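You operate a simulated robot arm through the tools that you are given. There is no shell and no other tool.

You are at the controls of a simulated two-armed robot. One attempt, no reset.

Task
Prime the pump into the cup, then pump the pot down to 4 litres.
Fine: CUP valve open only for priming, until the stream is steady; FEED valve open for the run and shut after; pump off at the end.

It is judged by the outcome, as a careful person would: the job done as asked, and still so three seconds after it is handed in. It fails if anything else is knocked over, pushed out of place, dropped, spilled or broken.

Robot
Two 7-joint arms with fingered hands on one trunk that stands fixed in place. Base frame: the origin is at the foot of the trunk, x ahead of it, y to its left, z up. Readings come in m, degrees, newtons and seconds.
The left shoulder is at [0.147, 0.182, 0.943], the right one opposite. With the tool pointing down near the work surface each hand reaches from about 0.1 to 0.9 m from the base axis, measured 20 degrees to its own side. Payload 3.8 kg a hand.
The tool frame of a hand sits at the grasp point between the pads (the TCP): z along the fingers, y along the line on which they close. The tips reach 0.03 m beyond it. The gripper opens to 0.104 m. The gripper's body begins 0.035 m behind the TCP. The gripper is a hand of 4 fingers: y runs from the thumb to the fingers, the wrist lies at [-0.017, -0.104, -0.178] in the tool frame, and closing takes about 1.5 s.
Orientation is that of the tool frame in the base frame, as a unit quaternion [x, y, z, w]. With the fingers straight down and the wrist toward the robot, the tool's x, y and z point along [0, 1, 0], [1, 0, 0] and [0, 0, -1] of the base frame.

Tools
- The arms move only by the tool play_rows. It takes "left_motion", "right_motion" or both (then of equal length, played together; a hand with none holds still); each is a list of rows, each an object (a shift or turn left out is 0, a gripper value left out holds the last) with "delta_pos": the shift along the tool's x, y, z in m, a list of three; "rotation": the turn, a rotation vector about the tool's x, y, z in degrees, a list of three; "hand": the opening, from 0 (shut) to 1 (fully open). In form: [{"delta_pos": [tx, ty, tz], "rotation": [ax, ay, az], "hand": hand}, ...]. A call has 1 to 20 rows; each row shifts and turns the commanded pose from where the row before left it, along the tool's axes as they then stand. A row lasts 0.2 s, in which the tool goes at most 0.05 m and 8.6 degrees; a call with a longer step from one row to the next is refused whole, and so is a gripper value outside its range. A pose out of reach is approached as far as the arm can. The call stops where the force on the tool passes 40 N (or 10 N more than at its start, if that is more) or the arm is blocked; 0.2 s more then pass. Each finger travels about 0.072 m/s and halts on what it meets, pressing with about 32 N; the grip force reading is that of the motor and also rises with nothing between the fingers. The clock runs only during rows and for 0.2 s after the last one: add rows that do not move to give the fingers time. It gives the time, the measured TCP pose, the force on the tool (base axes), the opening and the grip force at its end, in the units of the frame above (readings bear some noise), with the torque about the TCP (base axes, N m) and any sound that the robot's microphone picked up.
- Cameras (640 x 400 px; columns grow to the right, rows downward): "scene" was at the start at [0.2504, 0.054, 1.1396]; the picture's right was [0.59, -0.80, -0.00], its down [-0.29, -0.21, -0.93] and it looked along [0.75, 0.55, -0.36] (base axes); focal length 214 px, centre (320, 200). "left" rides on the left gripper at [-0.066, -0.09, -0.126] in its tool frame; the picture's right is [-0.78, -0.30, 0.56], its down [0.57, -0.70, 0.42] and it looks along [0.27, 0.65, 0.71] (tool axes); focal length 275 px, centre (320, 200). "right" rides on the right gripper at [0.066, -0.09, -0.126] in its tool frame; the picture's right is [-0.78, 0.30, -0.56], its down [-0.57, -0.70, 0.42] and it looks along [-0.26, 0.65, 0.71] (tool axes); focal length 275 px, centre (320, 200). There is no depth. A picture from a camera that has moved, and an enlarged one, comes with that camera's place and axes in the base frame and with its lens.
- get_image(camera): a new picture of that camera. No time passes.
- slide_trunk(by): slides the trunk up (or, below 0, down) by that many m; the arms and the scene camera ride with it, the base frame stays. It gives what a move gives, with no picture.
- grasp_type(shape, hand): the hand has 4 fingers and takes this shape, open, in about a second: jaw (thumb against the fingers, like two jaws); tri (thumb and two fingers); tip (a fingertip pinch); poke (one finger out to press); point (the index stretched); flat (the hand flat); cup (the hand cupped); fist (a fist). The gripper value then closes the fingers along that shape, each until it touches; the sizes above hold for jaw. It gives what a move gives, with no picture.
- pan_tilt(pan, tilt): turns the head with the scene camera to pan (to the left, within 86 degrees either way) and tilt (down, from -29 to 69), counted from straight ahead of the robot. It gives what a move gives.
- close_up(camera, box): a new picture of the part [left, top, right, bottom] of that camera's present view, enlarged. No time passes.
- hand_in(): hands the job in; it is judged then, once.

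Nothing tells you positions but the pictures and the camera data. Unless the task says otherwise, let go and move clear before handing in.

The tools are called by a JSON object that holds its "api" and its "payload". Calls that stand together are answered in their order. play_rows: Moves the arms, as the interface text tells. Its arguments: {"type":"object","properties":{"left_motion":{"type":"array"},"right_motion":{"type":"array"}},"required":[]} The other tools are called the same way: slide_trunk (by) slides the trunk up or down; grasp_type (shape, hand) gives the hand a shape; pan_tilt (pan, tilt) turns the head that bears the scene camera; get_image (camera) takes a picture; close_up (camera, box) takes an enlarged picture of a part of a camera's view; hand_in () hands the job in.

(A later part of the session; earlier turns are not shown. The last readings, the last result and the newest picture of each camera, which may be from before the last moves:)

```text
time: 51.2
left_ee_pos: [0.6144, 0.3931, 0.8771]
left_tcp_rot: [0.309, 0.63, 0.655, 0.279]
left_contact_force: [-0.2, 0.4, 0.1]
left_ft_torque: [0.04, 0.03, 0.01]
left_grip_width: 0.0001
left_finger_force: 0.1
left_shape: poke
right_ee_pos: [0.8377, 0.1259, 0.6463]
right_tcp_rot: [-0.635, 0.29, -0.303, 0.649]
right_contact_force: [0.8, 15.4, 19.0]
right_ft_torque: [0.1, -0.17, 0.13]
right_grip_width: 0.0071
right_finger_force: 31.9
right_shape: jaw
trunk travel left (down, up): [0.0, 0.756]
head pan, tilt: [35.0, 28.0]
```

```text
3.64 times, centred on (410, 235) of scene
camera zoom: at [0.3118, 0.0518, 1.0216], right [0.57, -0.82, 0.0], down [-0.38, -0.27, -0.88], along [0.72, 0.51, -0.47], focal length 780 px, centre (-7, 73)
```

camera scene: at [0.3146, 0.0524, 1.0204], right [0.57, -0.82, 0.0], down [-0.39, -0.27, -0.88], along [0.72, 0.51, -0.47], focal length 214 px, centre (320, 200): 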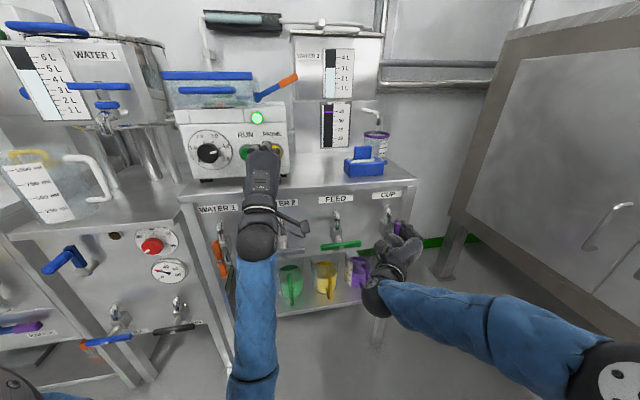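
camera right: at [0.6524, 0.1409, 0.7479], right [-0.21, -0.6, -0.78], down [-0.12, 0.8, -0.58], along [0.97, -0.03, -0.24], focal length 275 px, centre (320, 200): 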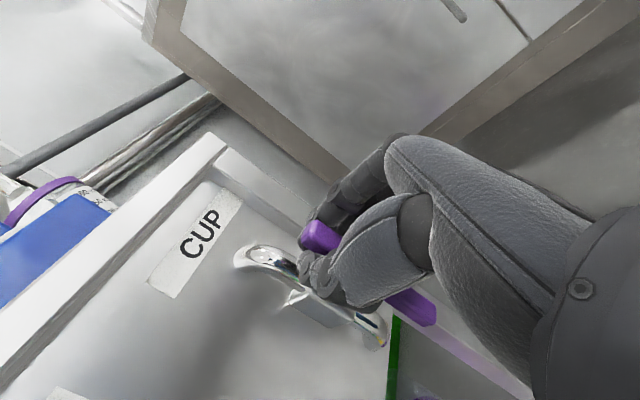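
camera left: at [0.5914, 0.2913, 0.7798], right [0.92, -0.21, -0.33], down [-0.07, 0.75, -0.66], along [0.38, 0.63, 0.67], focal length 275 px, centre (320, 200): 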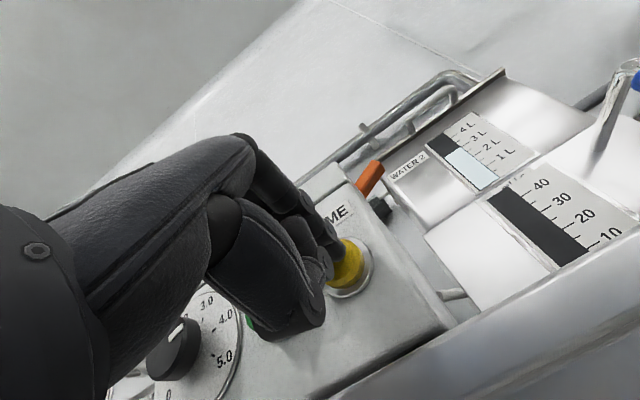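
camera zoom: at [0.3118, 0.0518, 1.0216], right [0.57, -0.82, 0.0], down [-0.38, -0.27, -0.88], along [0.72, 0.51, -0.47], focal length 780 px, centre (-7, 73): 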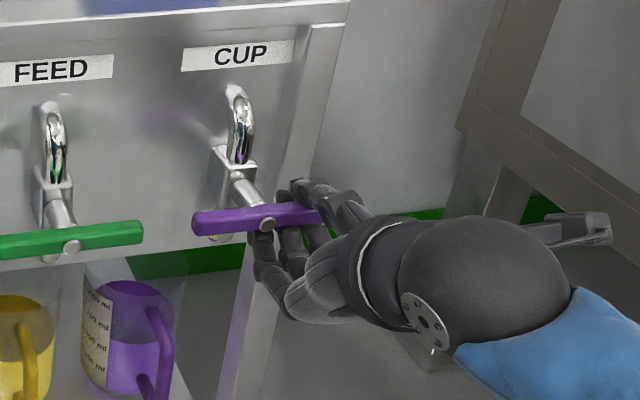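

CUP is shut against its stop. I'll release it and back the right hand off, and raise the left hand out of the way so the arms don't meet at FEED.

{"api": "play_rows", "payload": {"left_motion": [{"delta_pos": [0, 0, -0.015]}, {"delta_pos": [0, 0, -0.015]}, {"delta_pos": [0, 0.02, 0]}, {"delta_pos": [0, 0.02, 0]}, {"delta_pos": [0, 0.02, 0]}, {"delta_pos": [0, 0.02, 0]}, {"delta_pos": [0, 0.02, 0]}, {"delta_pos": [0, 0.02, 0]}, {"delta_pos": [0, 0.02, 0]}, {"delta_pos": [0, 0, 0]}], "right_motion": [{"hand": 0.5}, {"hand": 1.0}, {"hand": 1.0}, {"hand": 1.0}, {"hand": 1.0}, {"hand": 1.0}, {"delta_pos": [0, 0, -0.03]}, {"delta_pos": [0, 0, -0.03]}, {"delta_pos": [0, 0, -0.03]}, {"delta_pos": [0, 0, -0.01]}]}}

{"api": "get_image", "payload": {"camera": "scene"}}

{"api": "get_image", "payload": {"camera": "right"}}

```text
time: 53.4
left_ee_pos: [0.5969, 0.3661, 1.0133]
left_tcp_rot: [0.31, 0.63, 0.655, 0.278]
left_contact_force: [0.4, -0.2, 0.2]
left_ft_torque: [-0.02, -0.03, 0.01]
left_grip_width: 0.0002
left_finger_force: 0.2
left_shape: poke
right_ee_pos: [0.762, 0.06, 0.6381]
right_tcp_rot: [-0.638, 0.293, -0.301, 0.646]
right_contact_force: [-0.5, -0.2, -1.1]
right_ft_torque: [0.01, 0.03, 0.03]
right_grip_width: 0.1035
right_finger_force: 0.1
right_shape: jaw
trunk travel left (down, up): [0.0, 0.756]
head pan, tilt: [35.0, 28.0]
```

```text
taken
camera scene: at [0.3139, 0.0511, 1.0206], right [0.57, -0.82, 0.0], down [-0.38, -0.27, -0.88], along [0.72, 0.51, -0.47], focal length 214 px, centre (320, 200)
```

scene: 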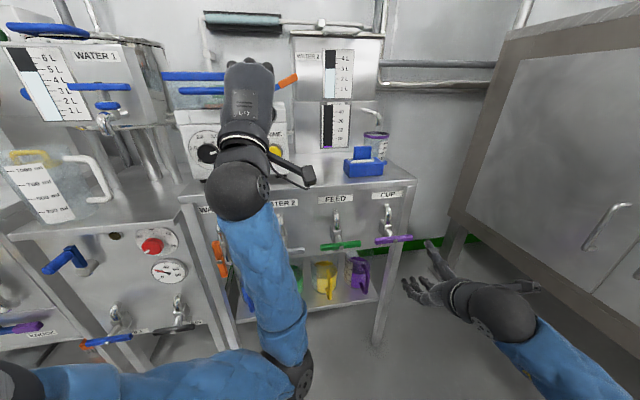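

```text
taken
camera right: at [0.7071, -0.0732, 0.7263], right [-0.92, 0.23, -0.31], down [-0.06, 0.71, 0.71], along [0.38, 0.67, -0.64], focal length 275 px, centre (320, 200)
```

right: 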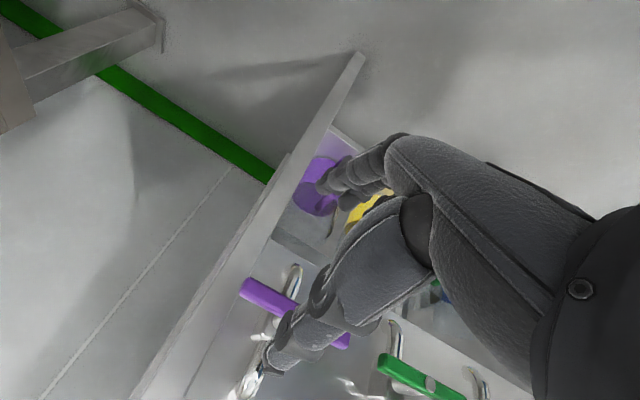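

My left elbow is poking into the space where the right arm must work at FEED. I'll tip the left hand to fingers-down, which carries that elbow up and to the left.

{"api": "play_rows", "payload": {"left_motion": [{"delta_pos": [0.01, 0, -0.015]}, {"delta_pos": [0.01, 0, -0.015]}, {"rotation": [8.2, 0, 0]}, {"rotation": [8.2, 0, 0]}, {"rotation": [8.2, 0, 0]}, {"rotation": [8.2, 0, 0]}, {"rotation": [8.2, 0, 0]}, {"rotation": [8.2, 0, 0]}, {"rotation": [8.2, 0, 0]}, {"rotation": [8.2, 0, 0]}, {"rotation": [8.2, 0, 0]}, {"rotation": [8.2, 0, 0]}, {"rotation": [8.0, 0, 0]}]}}

{"api": "get_image", "payload": {"camera": "scene"}}

```text
time: 56.2
left_ee_pos: [0.5834, 0.3626, 1.0218]
left_tcp_rot: [0.415, 0.909, 0.016, -0.024]
left_contact_force: [0.4, 0.1, 0.2]
left_ft_torque: [-0.01, 0.0, 0.01]
left_grip_width: 0.0
left_finger_force: 0.0
left_shape: poke
left hand out of reach, approached as far as the arm can: row 1, 2
right_ee_pos: [0.7613, 0.0603, 0.6392]
right_tcp_rot: [-0.637, 0.292, -0.302, 0.646]
right_contact_force: [0.6, 0.0, -0.2]
right_ft_torque: [0.01, -0.04, -0.02]
right_grip_width: 0.1036
right_finger_force: 0.1
right_shape: jaw
trunk travel left (down, up): [0.0, 0.756]
head pan, tilt: [35.0, 28.0]
```

```text
taken
camera scene: at [0.3138, 0.051, 1.0207], right [0.57, -0.82, 0.0], down [-0.38, -0.27, -0.88], along [0.72, 0.51, -0.47], focal length 214 px, centre (320, 200)
```

scene: 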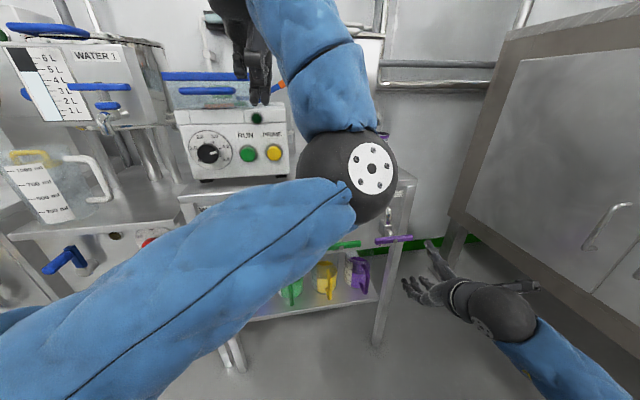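

The elbow is still on the inside and now blocks the view. I'll move the left hand back to the left and straighten its yaw, as in its starting posture.

{"api": "play_rows", "payload": {"left_motion": [{"delta_pos": [0.033, -0.012, 0]}, {"delta_pos": [0.033, -0.012, 0]}, {"delta_pos": [0.033, -0.012, 0]}, {"delta_pos": [0.033, -0.012, 0]}, {"delta_pos": [0.033, -0.012, 0]}, {"rotation": [0, 0, 8.2]}, {"rotation": [0, 0, 8.2]}, {"rotation": [0, 0, 8.2]}, {"rotation": [0, 0, 8.2]}, {"rotation": [0, 0, 8.2]}]}}

{"api": "get_image", "payload": {"camera": "scene"}}

```text
time: 58.4
left_ee_pos: [0.4296, 0.4487, 1.0302]
left_tcp_rot: [0.708, 0.705, 0.009, -0.029]
left_contact_force: [-0.1, 0.9, 0.5]
left_ft_torque: [-0.03, 0.0, -0.01]
left_grip_width: 0.0
left_finger_force: 0.1
left_shape: poke
right_ee_pos: [0.7622, 0.0599, 0.6387]
right_tcp_rot: [-0.637, 0.293, -0.302, 0.646]
right_contact_force: [-0.1, -0.1, -0.2]
right_ft_torque: [0.01, 0.02, -0.01]
right_grip_width: 0.1038
right_finger_force: 0.1
right_shape: jaw
trunk travel left (down, up): [0.0, 0.756]
head pan, tilt: [35.0, 28.0]
```

```text
taken
camera scene: at [0.3138, 0.0511, 1.0207], right [0.57, -0.82, 0.0], down [-0.38, -0.27, -0.88], along [0.72, 0.51, -0.47], focal length 214 px, centre (320, 200)
```

scene: 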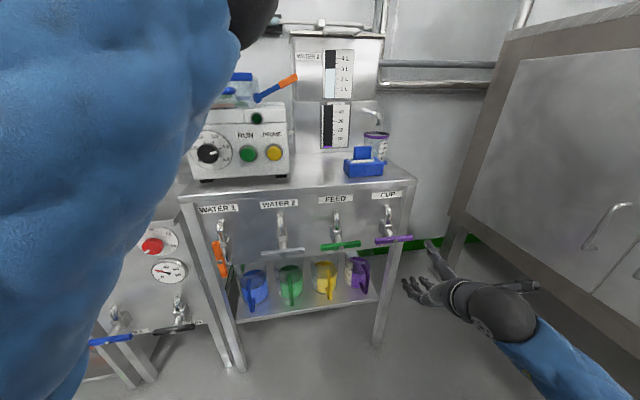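

The FEED area is clear now. I'll zoom in to measure the FEED handle.

{"api": "close_up", "payload": {"camera": "scene", "box": [290, 170, 450, 290]}}

{"api": "close_up", "payload": {"camera": "right", "box": [340, 290, 560, 400]}}

```text
3.33 times, centred on (370, 230) of scene
camera zoom: at [0.3138, 0.0511, 1.0207], right [0.57, -0.82, 0.0], down [-0.38, -0.27, -0.88], along [0.72, 0.51, -0.47], focal length 715 px, centre (153, 100)
```

zoom: 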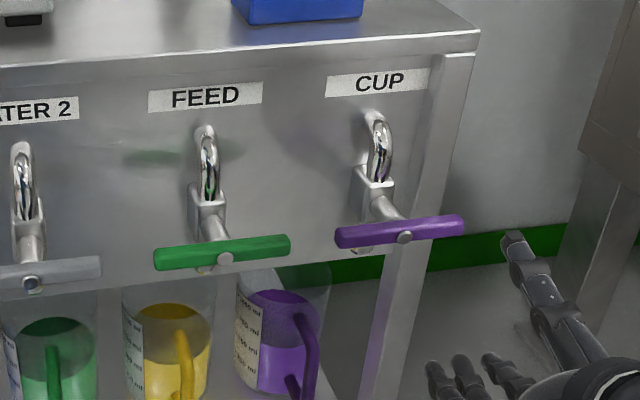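

```text
2.91 times, centred on (450, 345) of right
camera zoom: at [0.7074, -0.0732, 0.7264], right [-0.92, 0.23, -0.31], down [-0.06, 0.71, 0.7], along [0.38, 0.67, -0.64], focal length 801 px, centre (-58, -222)
```

zoom: 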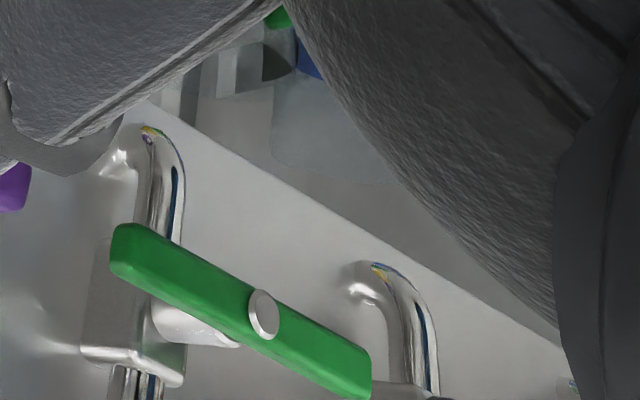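

The panel is actually at about 45°. FEED's hub is near [0.704, 0.262, 0.645]. I'll square the right hand up and move it in front of FEED's right-hand half.

{"api": "play_rows", "payload": {"right_motion": [{"rotation": [0, -4.8, 0]}, {"delta_pos": [-0.037, -0.002, -0.004]}, {"delta_pos": [-0.037, -0.002, -0.004]}, {"delta_pos": [-0.037, -0.002, -0.004]}, {"delta_pos": [-0.036, -0.001, -0.004]}]}}

{"api": "get_image", "payload": {"camera": "right"}}

{"api": "get_image", "payload": {"camera": "scene"}}

```text
time: 59.6
left_ee_pos: [0.4307, 0.4476, 1.0298]
left_tcp_rot: [0.708, 0.706, 0.008, -0.028]
left_contact_force: [0.8, -0.3, -0.8]
left_ft_torque: [0.01, 0.02, 0.01]
left_grip_width: 0.0002
left_finger_force: 0.0
left_shape: poke
right_ee_pos: [0.6468, 0.1521, 0.6441]
right_tcp_rot: [-0.649, 0.267, -0.275, 0.657]
right_contact_force: [0.8, 0.2, -0.5]
right_ft_torque: [0.0, 0.0, -0.01]
right_grip_width: 0.1038
right_finger_force: 0.1
right_shape: jaw
trunk travel left (down, up): [0.0, 0.756]
head pan, tilt: [35.0, 28.0]
```

```text
taken
camera right: at [0.6028, 0.0158, 0.7314], right [-0.94, 0.16, -0.31], down [-0.12, 0.7, 0.7], along [0.33, 0.7, -0.64], focal length 275 px, centre (320, 200)
```

right: 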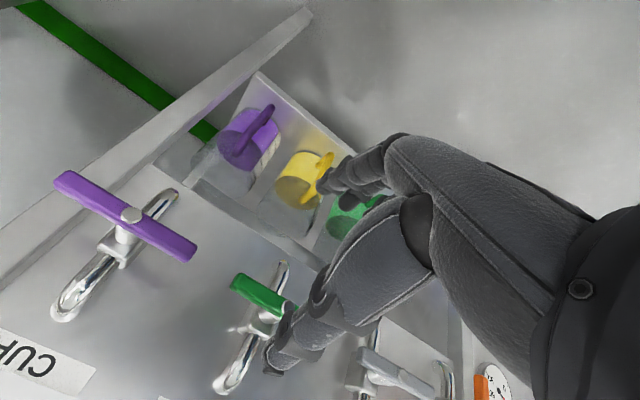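

```text
taken
camera scene: at [0.3139, 0.051, 1.0207], right [0.57, -0.82, 0.0], down [-0.38, -0.27, -0.88], along [0.72, 0.51, -0.47], focal length 214 px, centre (320, 200)
```

scene: 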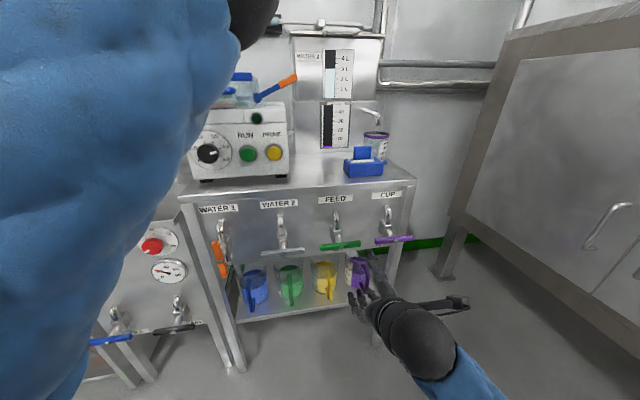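

{"api": "play_rows", "payload": {"right_motion": [{"delta_pos": [0, 0, 0.025]}, {"delta_pos": [0, 0, 0.025]}, {"delta_pos": [0, 0, 0.02]}]}}

{"api": "get_image", "payload": {"camera": "right"}}

{"api": "close_up", "payload": {"camera": "scene", "box": [290, 190, 430, 300]}}

```text
time: 60.4
left_ee_pos: [0.4312, 0.4487, 1.0287]
left_tcp_rot: [0.708, 0.706, 0.008, -0.028]
left_contact_force: [0.4, 0.0, -0.2]
left_ft_torque: [-0.01, -0.02, -0.01]
left_grip_width: 0.0001
left_finger_force: 0.1
left_shape: poke
right_ee_pos: [0.6956, 0.2021, 0.6455]
right_tcp_rot: [-0.65, 0.266, -0.274, 0.657]
right_contact_force: [-0.8, -0.1, -0.5]
right_ft_torque: [0.03, 0.05, 0.0]
right_grip_width: 0.1037
right_finger_force: 0.1
right_shape: jaw
trunk travel left (down, up): [0.0, 0.756]
head pan, tilt: [35.0, 28.0]
```

```text
taken
camera right: at [0.6533, 0.065, 0.7323], right [-0.94, 0.16, -0.31], down [-0.12, 0.7, 0.7], along [0.33, 0.7, -0.64], focal length 275 px, centre (320, 200)
```

right: 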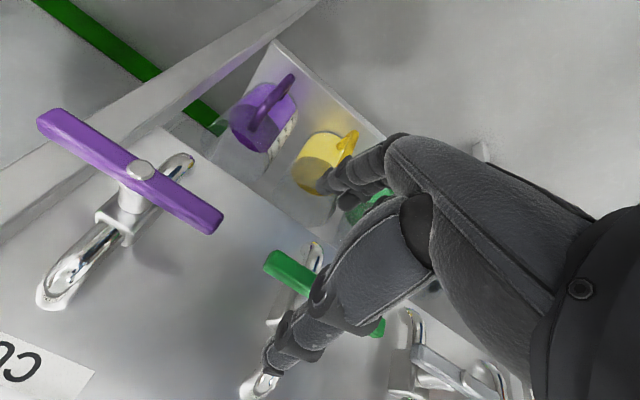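

```text
3.64 times, centred on (360, 245) of scene
camera zoom: at [0.3139, 0.0511, 1.0206], right [0.57, -0.82, 0.0], down [-0.38, -0.27, -0.88], along [0.72, 0.51, -0.47], focal length 780 px, centre (174, 36)
```

zoom: 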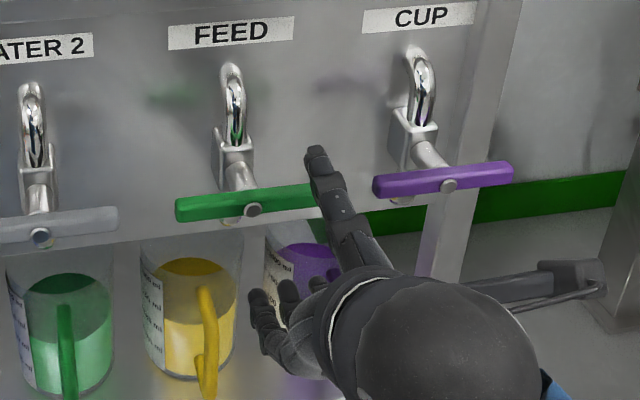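

It's well aligned. I'll go in 4 cm, close on the right end of the FEED bar and begin the counter-clockwise swing.

{"api": "play_rows", "payload": {"right_motion": [{"delta_pos": [0, 0, 0.02]}, {"delta_pos": [0, 0, 0.02]}, {"hand": 0.5}, {"hand": 0.3}, {"hand": 0.1}, {"hand": 0.0}, {"hand": 0.0}, {"hand": 0.0}, {"hand": 0.0}, {"hand": 0.0}]}}

{"api": "close_up", "payload": {"camera": "scene", "box": [290, 190, 430, 300]}}

{"api": "get_image", "payload": {"camera": "right"}}

```text
time: 62.6
left_ee_pos: [0.4313, 0.4496, 1.0295]
left_tcp_rot: [0.707, 0.707, 0.008, -0.027]
left_contact_force: [-0.2, -0.5, -0.2]
left_ft_torque: [0.0, -0.02, 0.01]
left_grip_width: 0.0002
left_finger_force: 0.1
left_shape: poke
right_ee_pos: [0.7232, 0.2303, 0.6473]
right_tcp_rot: [-0.649, 0.265, -0.275, 0.658]
right_contact_force: [15.4, 12.4, 4.5]
right_ft_torque: [0.0, -0.14, -0.04]
right_grip_width: 0.0064
right_finger_force: 31.9
right_shape: jaw
trunk travel left (down, up): [0.0, 0.756]
head pan, tilt: [35.0, 28.0]
```

```text
3.64 times, centred on (360, 245) of scene
camera zoom: at [0.3145, 0.0519, 1.0204], right [0.57, -0.82, 0.0], down [-0.39, -0.27, -0.88], along [0.72, 0.51, -0.47], focal length 780 px, centre (174, 36)
```

zoom: 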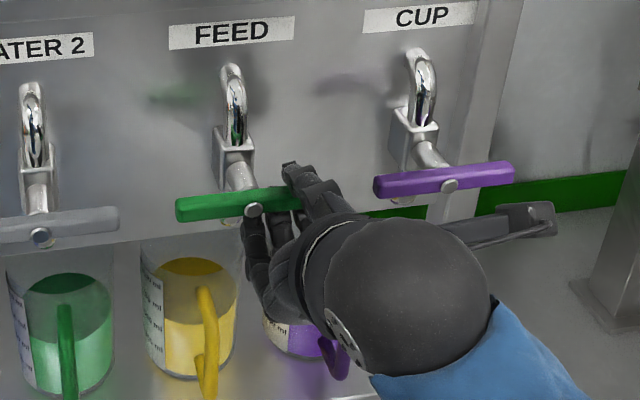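

```text
taken
camera right: at [0.6809, 0.0935, 0.7344], right [-0.94, 0.15, -0.31], down [-0.12, 0.7, 0.7], along [0.33, 0.7, -0.64], focal length 275 px, centre (320, 200)
```

right: 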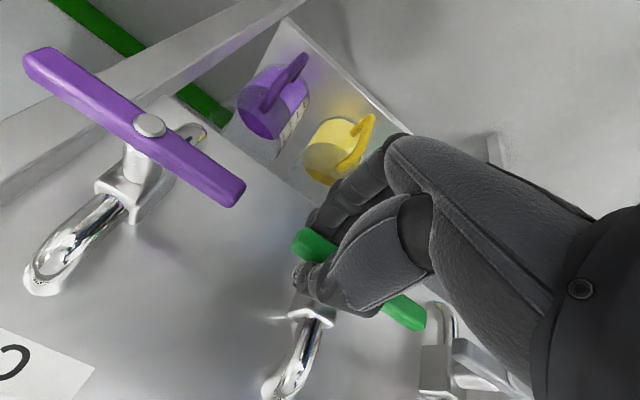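

{"api": "play_rows", "payload": {"right_motion": [{"delta_pos": [-0.0002, -0.0044, 0.001], "rotation": [0, 0, -7]}, {"delta_pos": [-0.0002, -0.0044, 0.001], "rotation": [0, 0, -7]}, {"delta_pos": [-0.0002, -0.0044, 0.001], "rotation": [0, 0, -7]}, {"delta_pos": [-0.0003, -0.0045, 0], "rotation": [0, 0, -7]}, {"delta_pos": [-0.0003, -0.0045, 0], "rotation": [0, 0, -7]}, {"delta_pos": [-0.0003, -0.0045, 0], "rotation": [0, 0, -7]}]}}

{"api": "close_up", "payload": {"camera": "scene", "box": [290, 190, 430, 300]}}

```text
time: 64.0
left_ee_pos: [0.4316, 0.4478, 1.0294]
left_tcp_rot: [0.708, 0.706, 0.008, -0.028]
left_contact_force: [0.7, 0.0, -0.5]
left_ft_torque: [-0.03, 0.0, 0.01]
left_grip_width: 0.0
left_finger_force: 0.1
left_shape: poke
right_ee_pos: [0.7208, 0.2376, 0.6704]
right_tcp_rot: [0.701, -0.015, 0.493, -0.515]
right_contact_force: [-0.6, -4.0, -1.3]
right_ft_torque: [-0.09, -0.05, 0.03]
right_grip_width: 0.0079
right_finger_force: 31.9
right_shape: jaw
trunk travel left (down, up): [0.0, 0.756]
head pan, tilt: [35.0, 28.0]
```

```text
3.64 times, centred on (360, 245) of scene
camera zoom: at [0.314, 0.0507, 1.0206], right [0.57, -0.82, 0.0], down [-0.39, -0.27, -0.88], along [0.72, 0.51, -0.47], focal length 780 px, centre (174, 36)
```

zoom: 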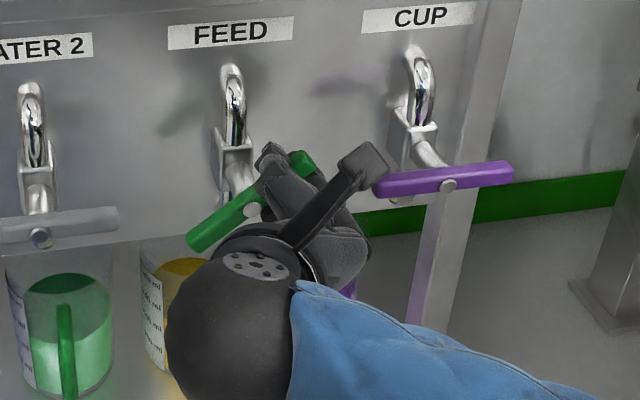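

{"api": "play_rows", "payload": {"right_motion": [{"delta_pos": [-0.0003, -0.0046, 0], "rotation": [0, 0, -7.2]}, {"delta_pos": [-0.0003, -0.0046, 0], "rotation": [0, 0, -7.2]}, {"delta_pos": [-0.0003, -0.0046, 0], "rotation": [0, 0, -7.2]}, {"delta_pos": [-0.0003, -0.0046, 0], "rotation": [0, 0, -7.2]}, {"delta_pos": [-0.0003, -0.0046, 0], "rotation": [0, 0, -7.2]}, {"delta_pos": [-0.0003, -0.0046, 0], "rotation": [0, 0, -7.2]}]}}

{"api": "close_up", "payload": {"camera": "scene", "box": [290, 190, 430, 300]}}

{"api": "get_image", "payload": {"camera": "right"}}

```text
time: 64.8
left_ee_pos: [0.4336, 0.4499, 1.0274]
left_tcp_rot: [0.708, 0.706, 0.007, -0.028]
left_contact_force: [0.4, 0.0, 0.4]
left_ft_torque: [0.04, 0.0, 0.02]
left_grip_width: 0.0001
left_finger_force: 0.1
left_shape: poke
right_ee_pos: [0.7121, 0.2421, 0.68]
right_tcp_rot: [0.691, 0.123, 0.575, -0.42]
right_contact_force: [28.4, 31.5, -5.6]
right_ft_torque: [-0.05, 0.03, 0.08]
right_grip_width: 0.0057
right_finger_force: 32.0
right_shape: jaw
right hand out of reach, approached as far as the arm can: row 3, 4
trunk travel left (down, up): [0.0, 0.756]
head pan, tilt: [35.0, 28.0]
stopped in row 4 (right hand): the force on the tool passed its limit at 50 N (the readings are from after the stop); the commanded pose is now the measured one
```

```text
3.64 times, centred on (360, 245) of scene
camera zoom: at [0.3169, 0.0541, 1.0193], right [0.58, -0.82, 0.0], down [-0.39, -0.27, -0.88], along [0.72, 0.51, -0.47], focal length 780 px, centre (174, 36)
```

zoom: 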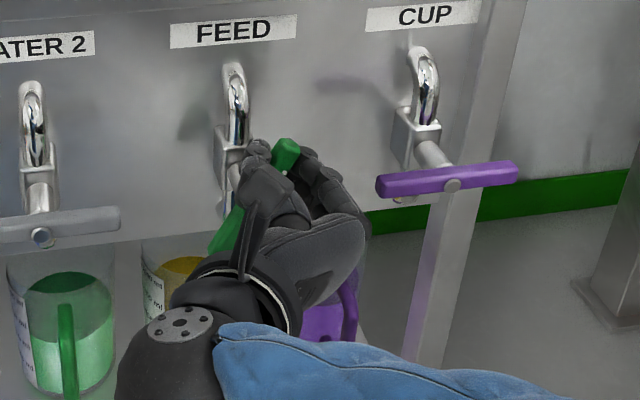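

```text
taken
camera right: at [0.5867, 0.1868, 0.7769], right [-0.43, -0.34, -0.83], down [-0.34, 0.92, -0.2], along [0.84, 0.2, -0.51], focal length 275 px, centre (320, 200)
```

right: 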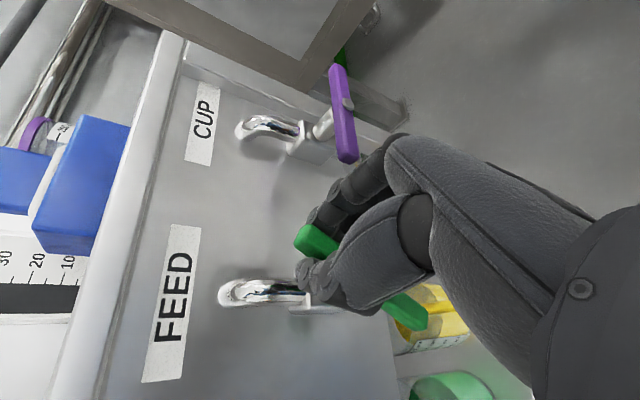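

The right wrist has reached a joint limit with the bar at about 60°. I'll ease the strain forward and then finish the swing by moving the end along its arc without turning the hand any further.

{"api": "play_rows", "payload": {"right_motion": [{"delta_pos": [0, 0, 0.003]}, {"delta_pos": [-0.001, -0.004, 0.001]}]}}

```text
time: 65.4
left_ee_pos: [0.4336, 0.45, 1.0275]
left_tcp_rot: [0.707, 0.706, 0.007, -0.028]
left_contact_force: [-0.3, 0.2, 0.4]
left_ft_torque: [0.0, 0.01, 0.01]
left_grip_width: 0.0
left_finger_force: 0.0
left_shape: poke
right_ee_pos: [0.7115, 0.242, 0.6816]
right_tcp_rot: [0.692, 0.122, 0.575, -0.42]
right_contact_force: [30.9, 36.3, -4.6]
right_ft_torque: [0.02, -0.02, 0.12]
right_grip_width: 0.0053
right_finger_force: 31.8
right_shape: jaw
right hand out of reach, approached as far as the arm can: row 1, 2
trunk travel left (down, up): [0.0, 0.756]
head pan, tilt: [35.0, 28.0]
```

That pose is out of reach, so I'll loosen the grip, roll the hand back about 25°, regrip and push the end the rest of the way.

{"api": "play_rows", "payload": {"right_motion": [{"hand": 0.2}, {"hand": 0.35}, {"hand": 0.35}, {"hand": 0.35}, {"rotation": [0, 0, 8]}, {"rotation": [0, 0, 8]}, {"rotation": [0, 0, 8]}]}}

{"api": "close_up", "payload": {"camera": "scene", "box": [290, 190, 430, 300]}}

{"api": "get_image", "payload": {"camera": "right"}}

```text
time: 67.0
left_ee_pos: [0.4303, 0.4464, 1.0295]
left_tcp_rot: [0.709, 0.705, 0.009, -0.028]
left_contact_force: [0.0, 0.0, -0.4]
left_ft_torque: [0.01, -0.02, -0.02]
left_grip_width: 0.0
left_finger_force: 0.0
left_shape: poke
right_ee_pos: [0.7129, 0.2382, 0.6825]
right_tcp_rot: [0.701, -0.027, 0.479, -0.528]
right_contact_force: [1.9, -2.3, -0.5]
right_ft_torque: [-0.1, -0.11, -0.06]
right_grip_width: 0.0361
right_finger_force: 0.0
right_shape: jaw
trunk travel left (down, up): [0.0, 0.756]
head pan, tilt: [35.0, 28.0]
```

```text
3.64 times, centred on (360, 245) of scene
camera zoom: at [0.3141, 0.051, 1.0205], right [0.57, -0.82, 0.0], down [-0.39, -0.27, -0.88], along [0.72, 0.51, -0.47], focal length 780 px, centre (174, 36)
```

zoom: 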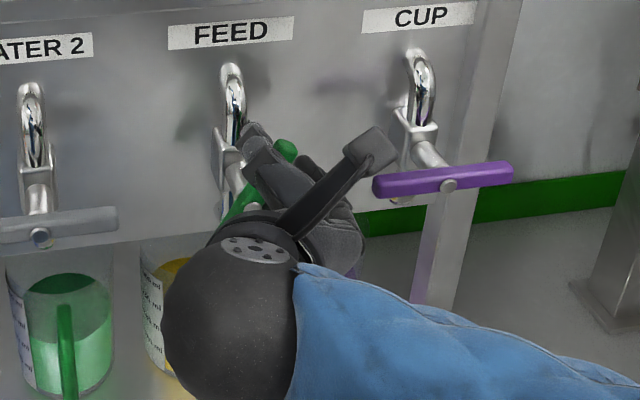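

```text
taken
camera right: at [0.6174, 0.1525, 0.7916], right [-0.67, -0.11, -0.73], down [-0.34, 0.92, 0.18], along [0.66, 0.37, -0.66], focal length 275 px, centre (320, 200)
```

right: 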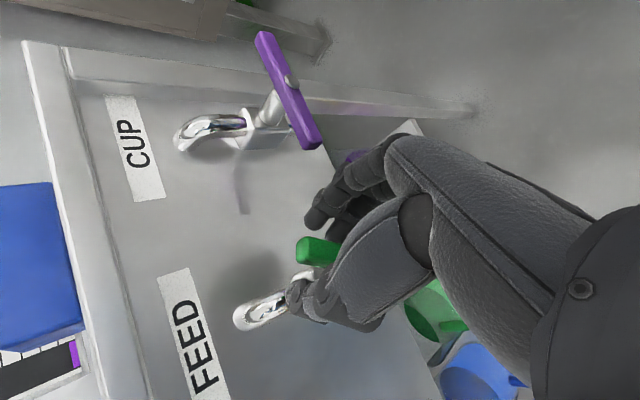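

The bar holds at about 60°. I'll move forward slightly, regrip, and continue the arc with less wrist roll.

{"api": "play_rows", "payload": {"right_motion": [{"delta_pos": [0, 0, 0.004]}, {"hand": 0.1}, {"hand": 0.0}, {"hand": 0.0}, {"hand": 0.0}, {"delta_pos": [-0.0024, -0.0033, 0], "rotation": [0, 0, -3]}, {"delta_pos": [-0.0022, -0.0035, 0], "rotation": [0, 0, -3]}, {"delta_pos": [-0.002, -0.0036, 0], "rotation": [0, 0, -3]}]}}

{"api": "close_up", "payload": {"camera": "scene", "box": [290, 190, 430, 300]}}

{"api": "get_image", "payload": {"camera": "right"}}

```text
time: 68.8
left_ee_pos: [0.4323, 0.4484, 1.0293]
left_tcp_rot: [0.708, 0.706, 0.008, -0.028]
left_contact_force: [-0.8, -0.2, 0.0]
left_ft_torque: [0.01, 0.01, 0.03]
left_grip_width: 0.0001
left_finger_force: 0.0
left_shape: poke
right_ee_pos: [0.709, 0.25, 0.6856]
right_tcp_rot: [0.7, 0.027, 0.521, -0.488]
right_contact_force: [29.7, 3.8, 5.1]
right_ft_torque: [-0.35, -0.43, -0.24]
right_grip_width: 0.0087
right_finger_force: 32.8
right_shape: jaw
trunk travel left (down, up): [0.0, 0.756]
head pan, tilt: [35.0, 28.0]
```

```text
3.64 times, centred on (360, 245) of scene
camera zoom: at [0.3156, 0.0512, 1.0202], right [0.57, -0.82, 0.0], down [-0.39, -0.27, -0.88], along [0.72, 0.51, -0.47], focal length 780 px, centre (174, 36)
```

zoom: 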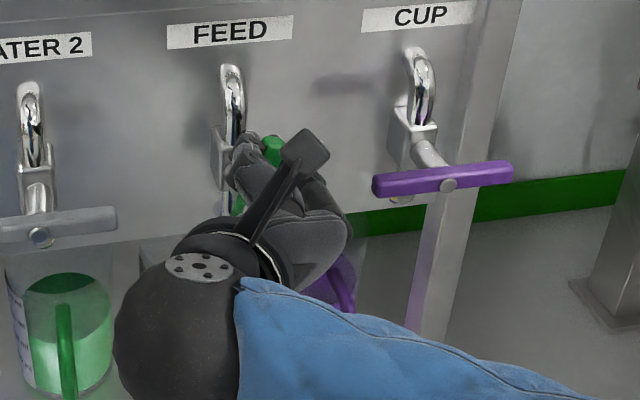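

```text
taken
camera right: at [0.6013, 0.1754, 0.7915], right [-0.58, -0.19, -0.79], down [-0.35, 0.94, 0.03], along [0.74, 0.29, -0.61], focal length 275 px, centre (320, 200)
```

right: 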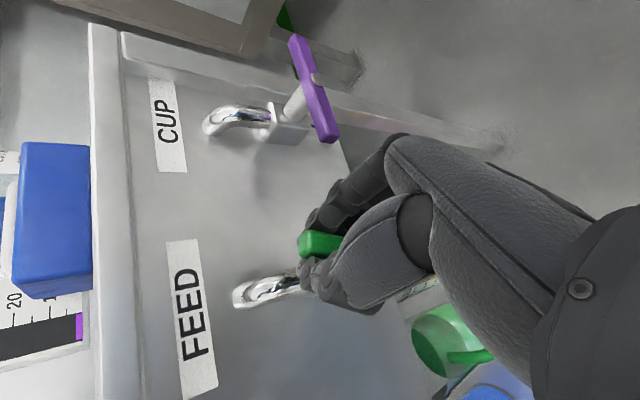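

It's at about 75° now. A little more.

{"api": "play_rows", "payload": {"right_motion": [{"delta_pos": [-0.0022, -0.0033, 0.001], "rotation": [0, 0, -3]}, {"delta_pos": [-0.0021, -0.0035, 0.001], "rotation": [0, 0, -3]}, {"delta_pos": [-0.002, -0.0036, 0], "rotation": [0, 0, -3]}]}}

{"api": "close_up", "payload": {"camera": "scene", "box": [290, 190, 430, 300]}}

{"api": "get_image", "payload": {"camera": "right"}}

```text
time: 69.6
left_ee_pos: [0.4316, 0.4492, 1.0282]
left_tcp_rot: [0.707, 0.706, 0.007, -0.028]
left_contact_force: [-0.1, 0.1, -0.5]
left_ft_torque: [0.0, -0.05, -0.04]
left_grip_width: 0.0
left_finger_force: 0.1
left_shape: poke
right_ee_pos: [0.7039, 0.2541, 0.6896]
right_tcp_rot: [0.697, 0.073, 0.549, -0.455]
right_contact_force: [24.7, 16.6, -2.8]
right_ft_torque: [-0.15, -0.19, -0.04]
right_grip_width: 0.0083
right_finger_force: 31.8
right_shape: jaw
right hand out of reach, approached as far as the arm can: row 3
trunk travel left (down, up): [0.0, 0.756]
head pan, tilt: [35.0, 28.0]
stopped in row 3 (right hand): the force on the tool passed its limit at 46 N (the readings are from after the stop); the commanded pose is now the measured one
```

```text
3.64 times, centred on (360, 245) of scene
camera zoom: at [0.3156, 0.0526, 1.0197], right [0.57, -0.82, 0.0], down [-0.39, -0.27, -0.88], along [0.72, 0.51, -0.47], focal length 780 px, centre (174, 36)
```

zoom: 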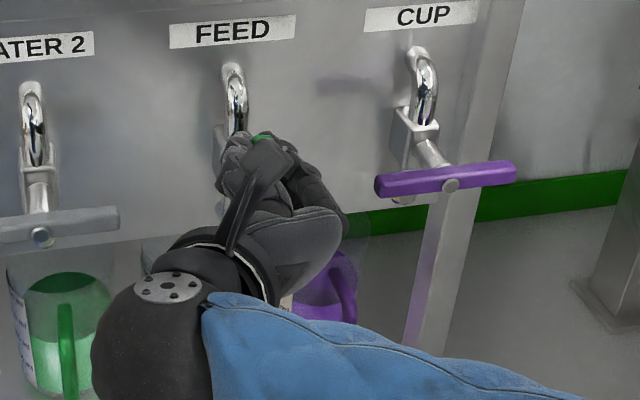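

```text
taken
camera right: at [0.5878, 0.1885, 0.7901], right [-0.51, -0.26, -0.82], down [-0.35, 0.93, -0.08], along [0.79, 0.24, -0.57], focal length 275 px, centre (320, 200)
```

right: 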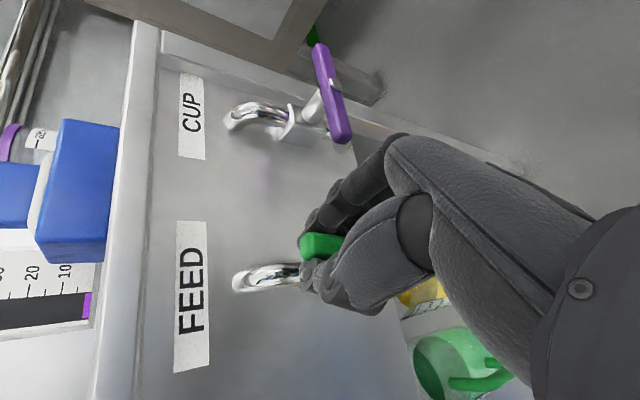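

It's at about 83° and at the wrist limit again. I'll loosen, roll back, regrip and push the last few degrees.

{"api": "play_rows", "payload": {"right_motion": [{"hand": 0.2}, {"hand": 0.35}, {"hand": 0.35}, {"hand": 0.35}, {"rotation": [0, 0, 8]}, {"rotation": [0, 0, 8]}, {"rotation": [0, 0, 8]}, {"delta_pos": [0, 0, 0.003]}]}}

{"api": "close_up", "payload": {"camera": "scene", "box": [290, 190, 430, 300]}}

{"api": "get_image", "payload": {"camera": "right"}}

```text
time: 71.4
left_ee_pos: [0.4323, 0.4467, 1.029]
left_tcp_rot: [0.708, 0.706, 0.009, -0.028]
left_contact_force: [-0.1, -0.1, 0.3]
left_ft_torque: [0.02, 0.0, -0.04]
left_grip_width: 0.0
left_finger_force: 0.0
left_shape: poke
right_ee_pos: [0.7073, 0.2509, 0.6877]
right_tcp_rot: [0.697, -0.079, 0.444, -0.557]
right_contact_force: [9.6, -15.9, -7.6]
right_ft_torque: [-0.76, -0.33, -0.32]
right_grip_width: 0.0382
right_finger_force: 0.1
right_shape: jaw
trunk travel left (down, up): [0.0, 0.756]
head pan, tilt: [35.0, 28.0]
```

```text
3.64 times, centred on (360, 245) of scene
camera zoom: at [0.3153, 0.0501, 1.0201], right [0.57, -0.82, 0.0], down [-0.39, -0.27, -0.88], along [0.72, 0.51, -0.47], focal length 780 px, centre (174, 36)
```

zoom: 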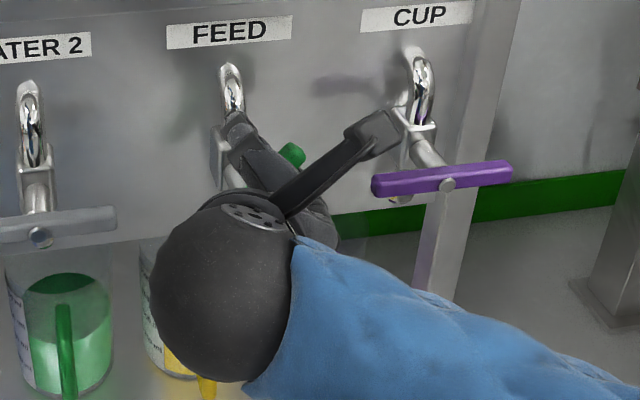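

```text
taken
camera right: at [0.6229, 0.1545, 0.7958], right [-0.74, -0.04, -0.67], down [-0.31, 0.9, 0.3], along [0.6, 0.43, -0.68], focal length 275 px, centre (320, 200)
```

right: 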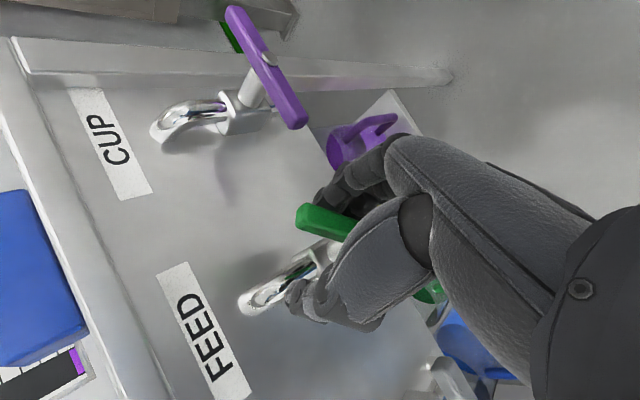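

Rolling back with the jaw only part open dragged the bar back to about 60°. Closing should pull the bar back into line, and I'll then push on along the arc while keeping the wrist away from its limit.

{"api": "play_rows", "payload": {"right_motion": [{"hand": 0.1}, {"hand": 0.0}, {"hand": 0.0}, {"hand": 0.0}, {"hand": 0.0}, {"delta_pos": [-0.0028, -0.0021, 0.001], "rotation": [0, 0, -3]}, {"delta_pos": [-0.0026, -0.0023, 0.001], "rotation": [0, 0, -3]}]}}

{"api": "close_up", "payload": {"camera": "scene", "box": [290, 190, 430, 300]}}

{"api": "get_image", "payload": {"camera": "right"}}

```text
time: 73.0
left_ee_pos: [0.432, 0.4466, 1.0286]
left_tcp_rot: [0.708, 0.706, 0.009, -0.028]
left_contact_force: [0.1, 0.5, -0.9]
left_ft_torque: [0.0, 0.03, 0.04]
left_grip_width: 0.0
left_finger_force: 0.0
left_shape: poke
right_ee_pos: [0.704, 0.2566, 0.6891]
right_tcp_rot: [0.699, -0.04, 0.474, -0.534]
right_contact_force: [24.8, -7.6, 9.6]
right_ft_torque: [-0.55, -0.71, -0.16]
right_grip_width: 0.0105
right_finger_force: 32.1
right_shape: jaw
trunk travel left (down, up): [0.0, 0.756]
head pan, tilt: [35.0, 28.0]
```

```text
3.64 times, centred on (360, 245) of scene
camera zoom: at [0.3148, 0.05, 1.0205], right [0.57, -0.82, 0.0], down [-0.39, -0.27, -0.88], along [0.72, 0.51, -0.47], focal length 780 px, centre (174, 36)
```

zoom: 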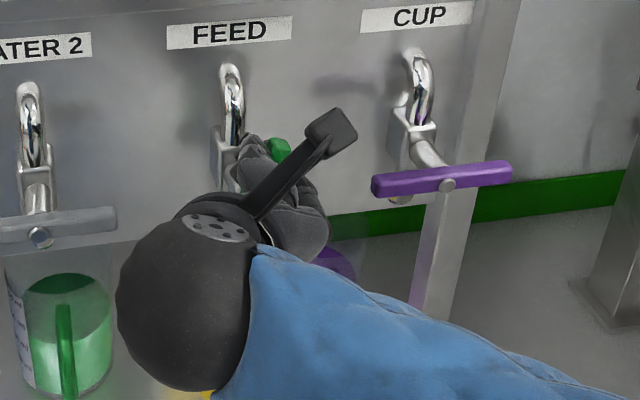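

```text
taken
camera right: at [0.6113, 0.1692, 0.7985], right [-0.68, -0.09, -0.72], down [-0.33, 0.92, 0.2], along [0.65, 0.38, -0.66], focal length 275 px, centre (320, 200)
```

right: 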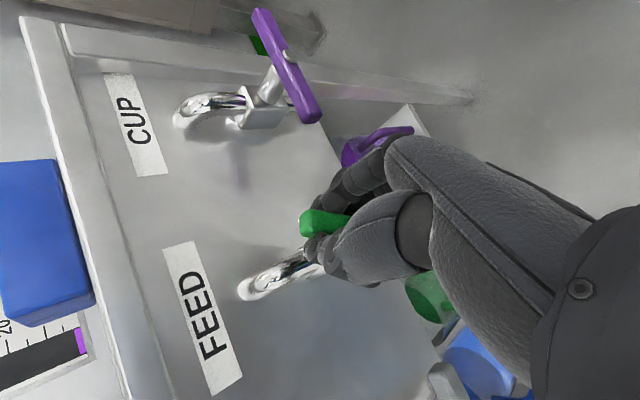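

Gripping now fights the turn, so I'll switch to pushing. I'll release, back out, and use the right hand as a single poking finger in its comfortable attitude to push the bar's top end to the left.

{"api": "play_rows", "payload": {"right_motion": [{"hand": 0.4}, {"hand": 0.8}, {"hand": 1.0}, {"hand": 1.0}, {"hand": 1.0}, {"hand": 1.0}, {"delta_pos": [0, 0, -0.03]}, {"delta_pos": [0, 0, -0.03]}, {"delta_pos": [0, 0, -0.03]}]}}

{"api": "grasp_type", "payload": {"shape": "poke", "hand": "right"}}

{"api": "play_rows", "payload": {"right_motion": [{"rotation": [0, 0, 7.6]}, {"rotation": [0, 0, 7.6]}, {"rotation": [0, 0, 7.6]}, {"rotation": [0, 0, 7.6]}, {"rotation": [0, 0, 7.6]}]}}

{"api": "get_image", "payload": {"camera": "right"}}

{"api": "close_up", "payload": {"camera": "scene", "box": [290, 190, 430, 300]}}

```text
time: 75.0
left_ee_pos: [0.4305, 0.4489, 1.0296]
left_tcp_rot: [0.707, 0.707, 0.008, -0.028]
left_contact_force: [0.1, 0.7, -0.1]
left_ft_torque: [0.0, 0.0, -0.02]
left_grip_width: 0.0
left_finger_force: 0.1
left_shape: poke
right_ee_pos: [0.6369, 0.1969, 0.6899]
right_tcp_rot: [0.7, -0.037, 0.469, -0.538]
right_contact_force: [0.2, -0.4, 0.1]
right_ft_torque: [0.0, 0.04, 0.01]
right_grip_width: 0.1036
right_finger_force: 0.1
right_shape: jaw
trunk travel left (down, up): [0.0, 0.756]
head pan, tilt: [35.0, 28.0]
```

```text
time: 75.9
left_ee_pos: [0.4307, 0.4478, 1.0298]
left_tcp_rot: [0.707, 0.707, 0.008, -0.028]
left_contact_force: [-1.1, 0.0, -0.3]
left_ft_torque: [0.0, 0.02, 0.0]
left_grip_width: 0.0001
left_finger_force: 0.0
left_shape: poke
right_ee_pos: [0.6394, 0.1977, 0.6908]
right_tcp_rot: [0.699, -0.037, 0.471, -0.537]
right_contact_force: [0.8, -0.3, 0.2]
right_ft_torque: [-0.01, -0.01, 0.0]
right_grip_width: 0.0
right_finger_force: 0.2
right_shape: poke
trunk travel left (down, up): [0.0, 0.756]
head pan, tilt: [35.0, 28.0]
```

```text
time: 77.1
left_ee_pos: [0.4309, 0.4474, 1.03]
left_tcp_rot: [0.707, 0.706, 0.007, -0.027]
left_contact_force: [-0.2, 0.3, -0.4]
left_ft_torque: [0.0, 0.01, -0.01]
left_grip_width: 0.0
left_finger_force: 0.1
left_shape: poke
right_ee_pos: [0.6359, 0.1971, 0.6894]
right_tcp_rot: [-0.649, 0.263, -0.269, 0.661]
right_contact_force: [0.9, 0.3, 0.0]
right_ft_torque: [-0.01, -0.04, 0.04]
right_grip_width: 0.0
right_finger_force: 0.0
right_shape: poke
trunk travel left (down, up): [0.0, 0.756]
head pan, tilt: [35.0, 28.0]
```

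```text
taken
camera right: at [0.5952, 0.0599, 0.7756], right [-0.94, 0.15, -0.31], down [-0.12, 0.69, 0.71], along [0.32, 0.7, -0.64], focal length 275 px, centre (320, 200)
```

right: 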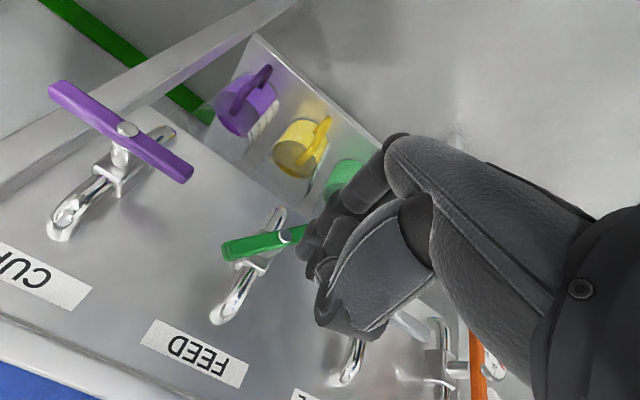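

```text
3.64 times, centred on (360, 245) of scene
camera zoom: at [0.3139, 0.0511, 1.0206], right [0.57, -0.82, 0.0], down [-0.38, -0.27, -0.88], along [0.72, 0.51, -0.47], focal length 780 px, centre (174, 36)
```

zoom: 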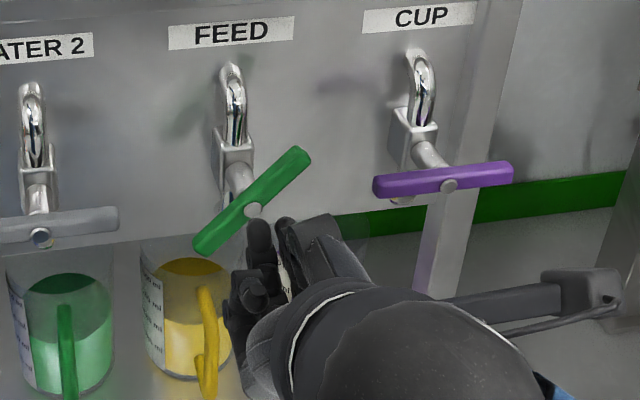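

The bar slipped back to about 45°. I'll place the poking finger just right of and below its upper end, then push it up and left along the arc.

{"api": "play_rows", "payload": {"right_motion": [{"delta_pos": [0.028, 0.0205, 0]}, {"delta_pos": [0.028, 0.0205, 0]}, {"delta_pos": [0, 0, 0.025]}, {"delta_pos": [0, 0, 0.025]}]}}

{"api": "get_image", "payload": {"camera": "right"}}

{"api": "close_up", "payload": {"camera": "scene", "box": [290, 190, 430, 300]}}

```text
time: 78.1
left_ee_pos: [0.4298, 0.4473, 1.0285]
left_tcp_rot: [0.707, 0.706, 0.008, -0.027]
left_contact_force: [-0.1, 0.0, 0.8]
left_ft_torque: [-0.01, 0.0, 0.0]
left_grip_width: 0.0
left_finger_force: 0.1
left_shape: poke
right_ee_pos: [0.7139, 0.1944, 0.648]
right_tcp_rot: [-0.649, 0.263, -0.27, 0.661]
right_contact_force: [-0.7, -0.2, 0.1]
right_ft_torque: [-0.02, 0.02, 0.0]
right_grip_width: 0.0001
right_finger_force: 0.1
right_shape: poke
trunk travel left (down, up): [0.0, 0.756]
head pan, tilt: [35.0, 28.0]
```

```text
taken
camera right: at [0.6719, 0.0575, 0.7349], right [-0.94, 0.15, -0.31], down [-0.12, 0.7, 0.71], along [0.32, 0.7, -0.64], focal length 275 px, centre (320, 200)
```

right: 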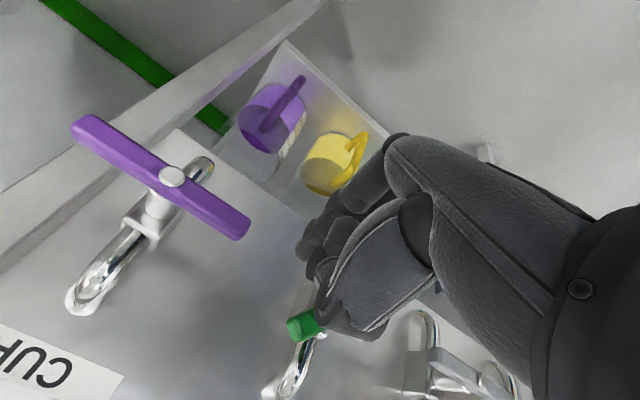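

```text
3.64 times, centred on (360, 245) of scene
camera zoom: at [0.3139, 0.0511, 1.0206], right [0.57, -0.82, 0.0], down [-0.38, -0.27, -0.88], along [0.72, 0.51, -0.47], focal length 780 px, centre (174, 36)
```

zoom: 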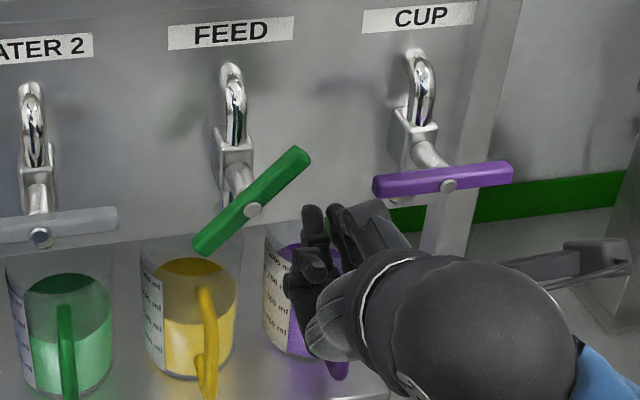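

{"api": "play_rows", "payload": {"right_motion": [{"delta_pos": [0, 0, 0.012]}, {"delta_pos": [0, 0, 0.012]}]}}

{"api": "close_up", "payload": {"camera": "scene", "box": [310, 200, 410, 270]}}

{"api": "get_image", "payload": {"camera": "right"}}

```text
time: 78.7
left_ee_pos: [0.4301, 0.4483, 1.0301]
left_tcp_rot: [0.707, 0.706, 0.009, -0.028]
left_contact_force: [-0.3, 0.4, 0.0]
left_ft_torque: [0.0, 0.0, -0.02]
left_grip_width: 0.0001
left_finger_force: 0.0
left_shape: poke
right_ee_pos: [0.7297, 0.2118, 0.65]
right_tcp_rot: [-0.649, 0.263, -0.271, 0.66]
right_contact_force: [-0.2, 0.2, 0.4]
right_ft_torque: [0.03, 0.03, -0.02]
right_grip_width: 0.0001
right_finger_force: 0.1
right_shape: poke
trunk travel left (down, up): [0.0, 0.756]
head pan, tilt: [35.0, 28.0]
```

```text
5.71 times, centred on (360, 235) of scene
camera zoom: at [0.3139, 0.0511, 1.0206], right [0.57, -0.82, 0.0], down [-0.38, -0.27, -0.88], along [0.72, 0.51, -0.47], focal length 1226 px, centre (91, 0)
```

zoom: 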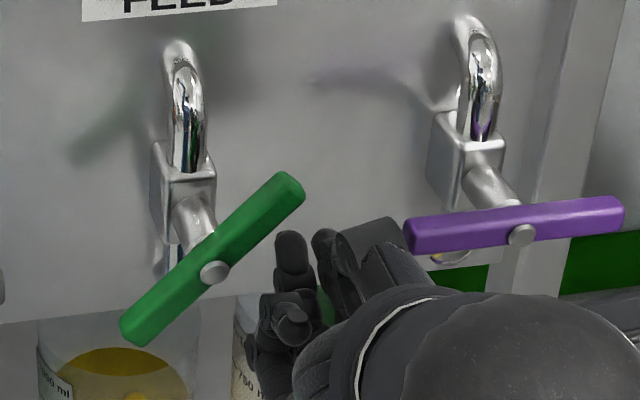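

```text
taken
camera right: at [0.6877, 0.0743, 0.736], right [-0.94, 0.15, -0.31], down [-0.12, 0.7, 0.71], along [0.32, 0.7, -0.64], focal length 275 px, centre (320, 200)
```

right: 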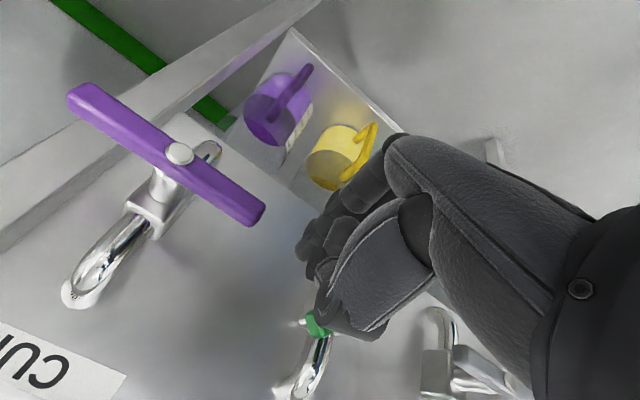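

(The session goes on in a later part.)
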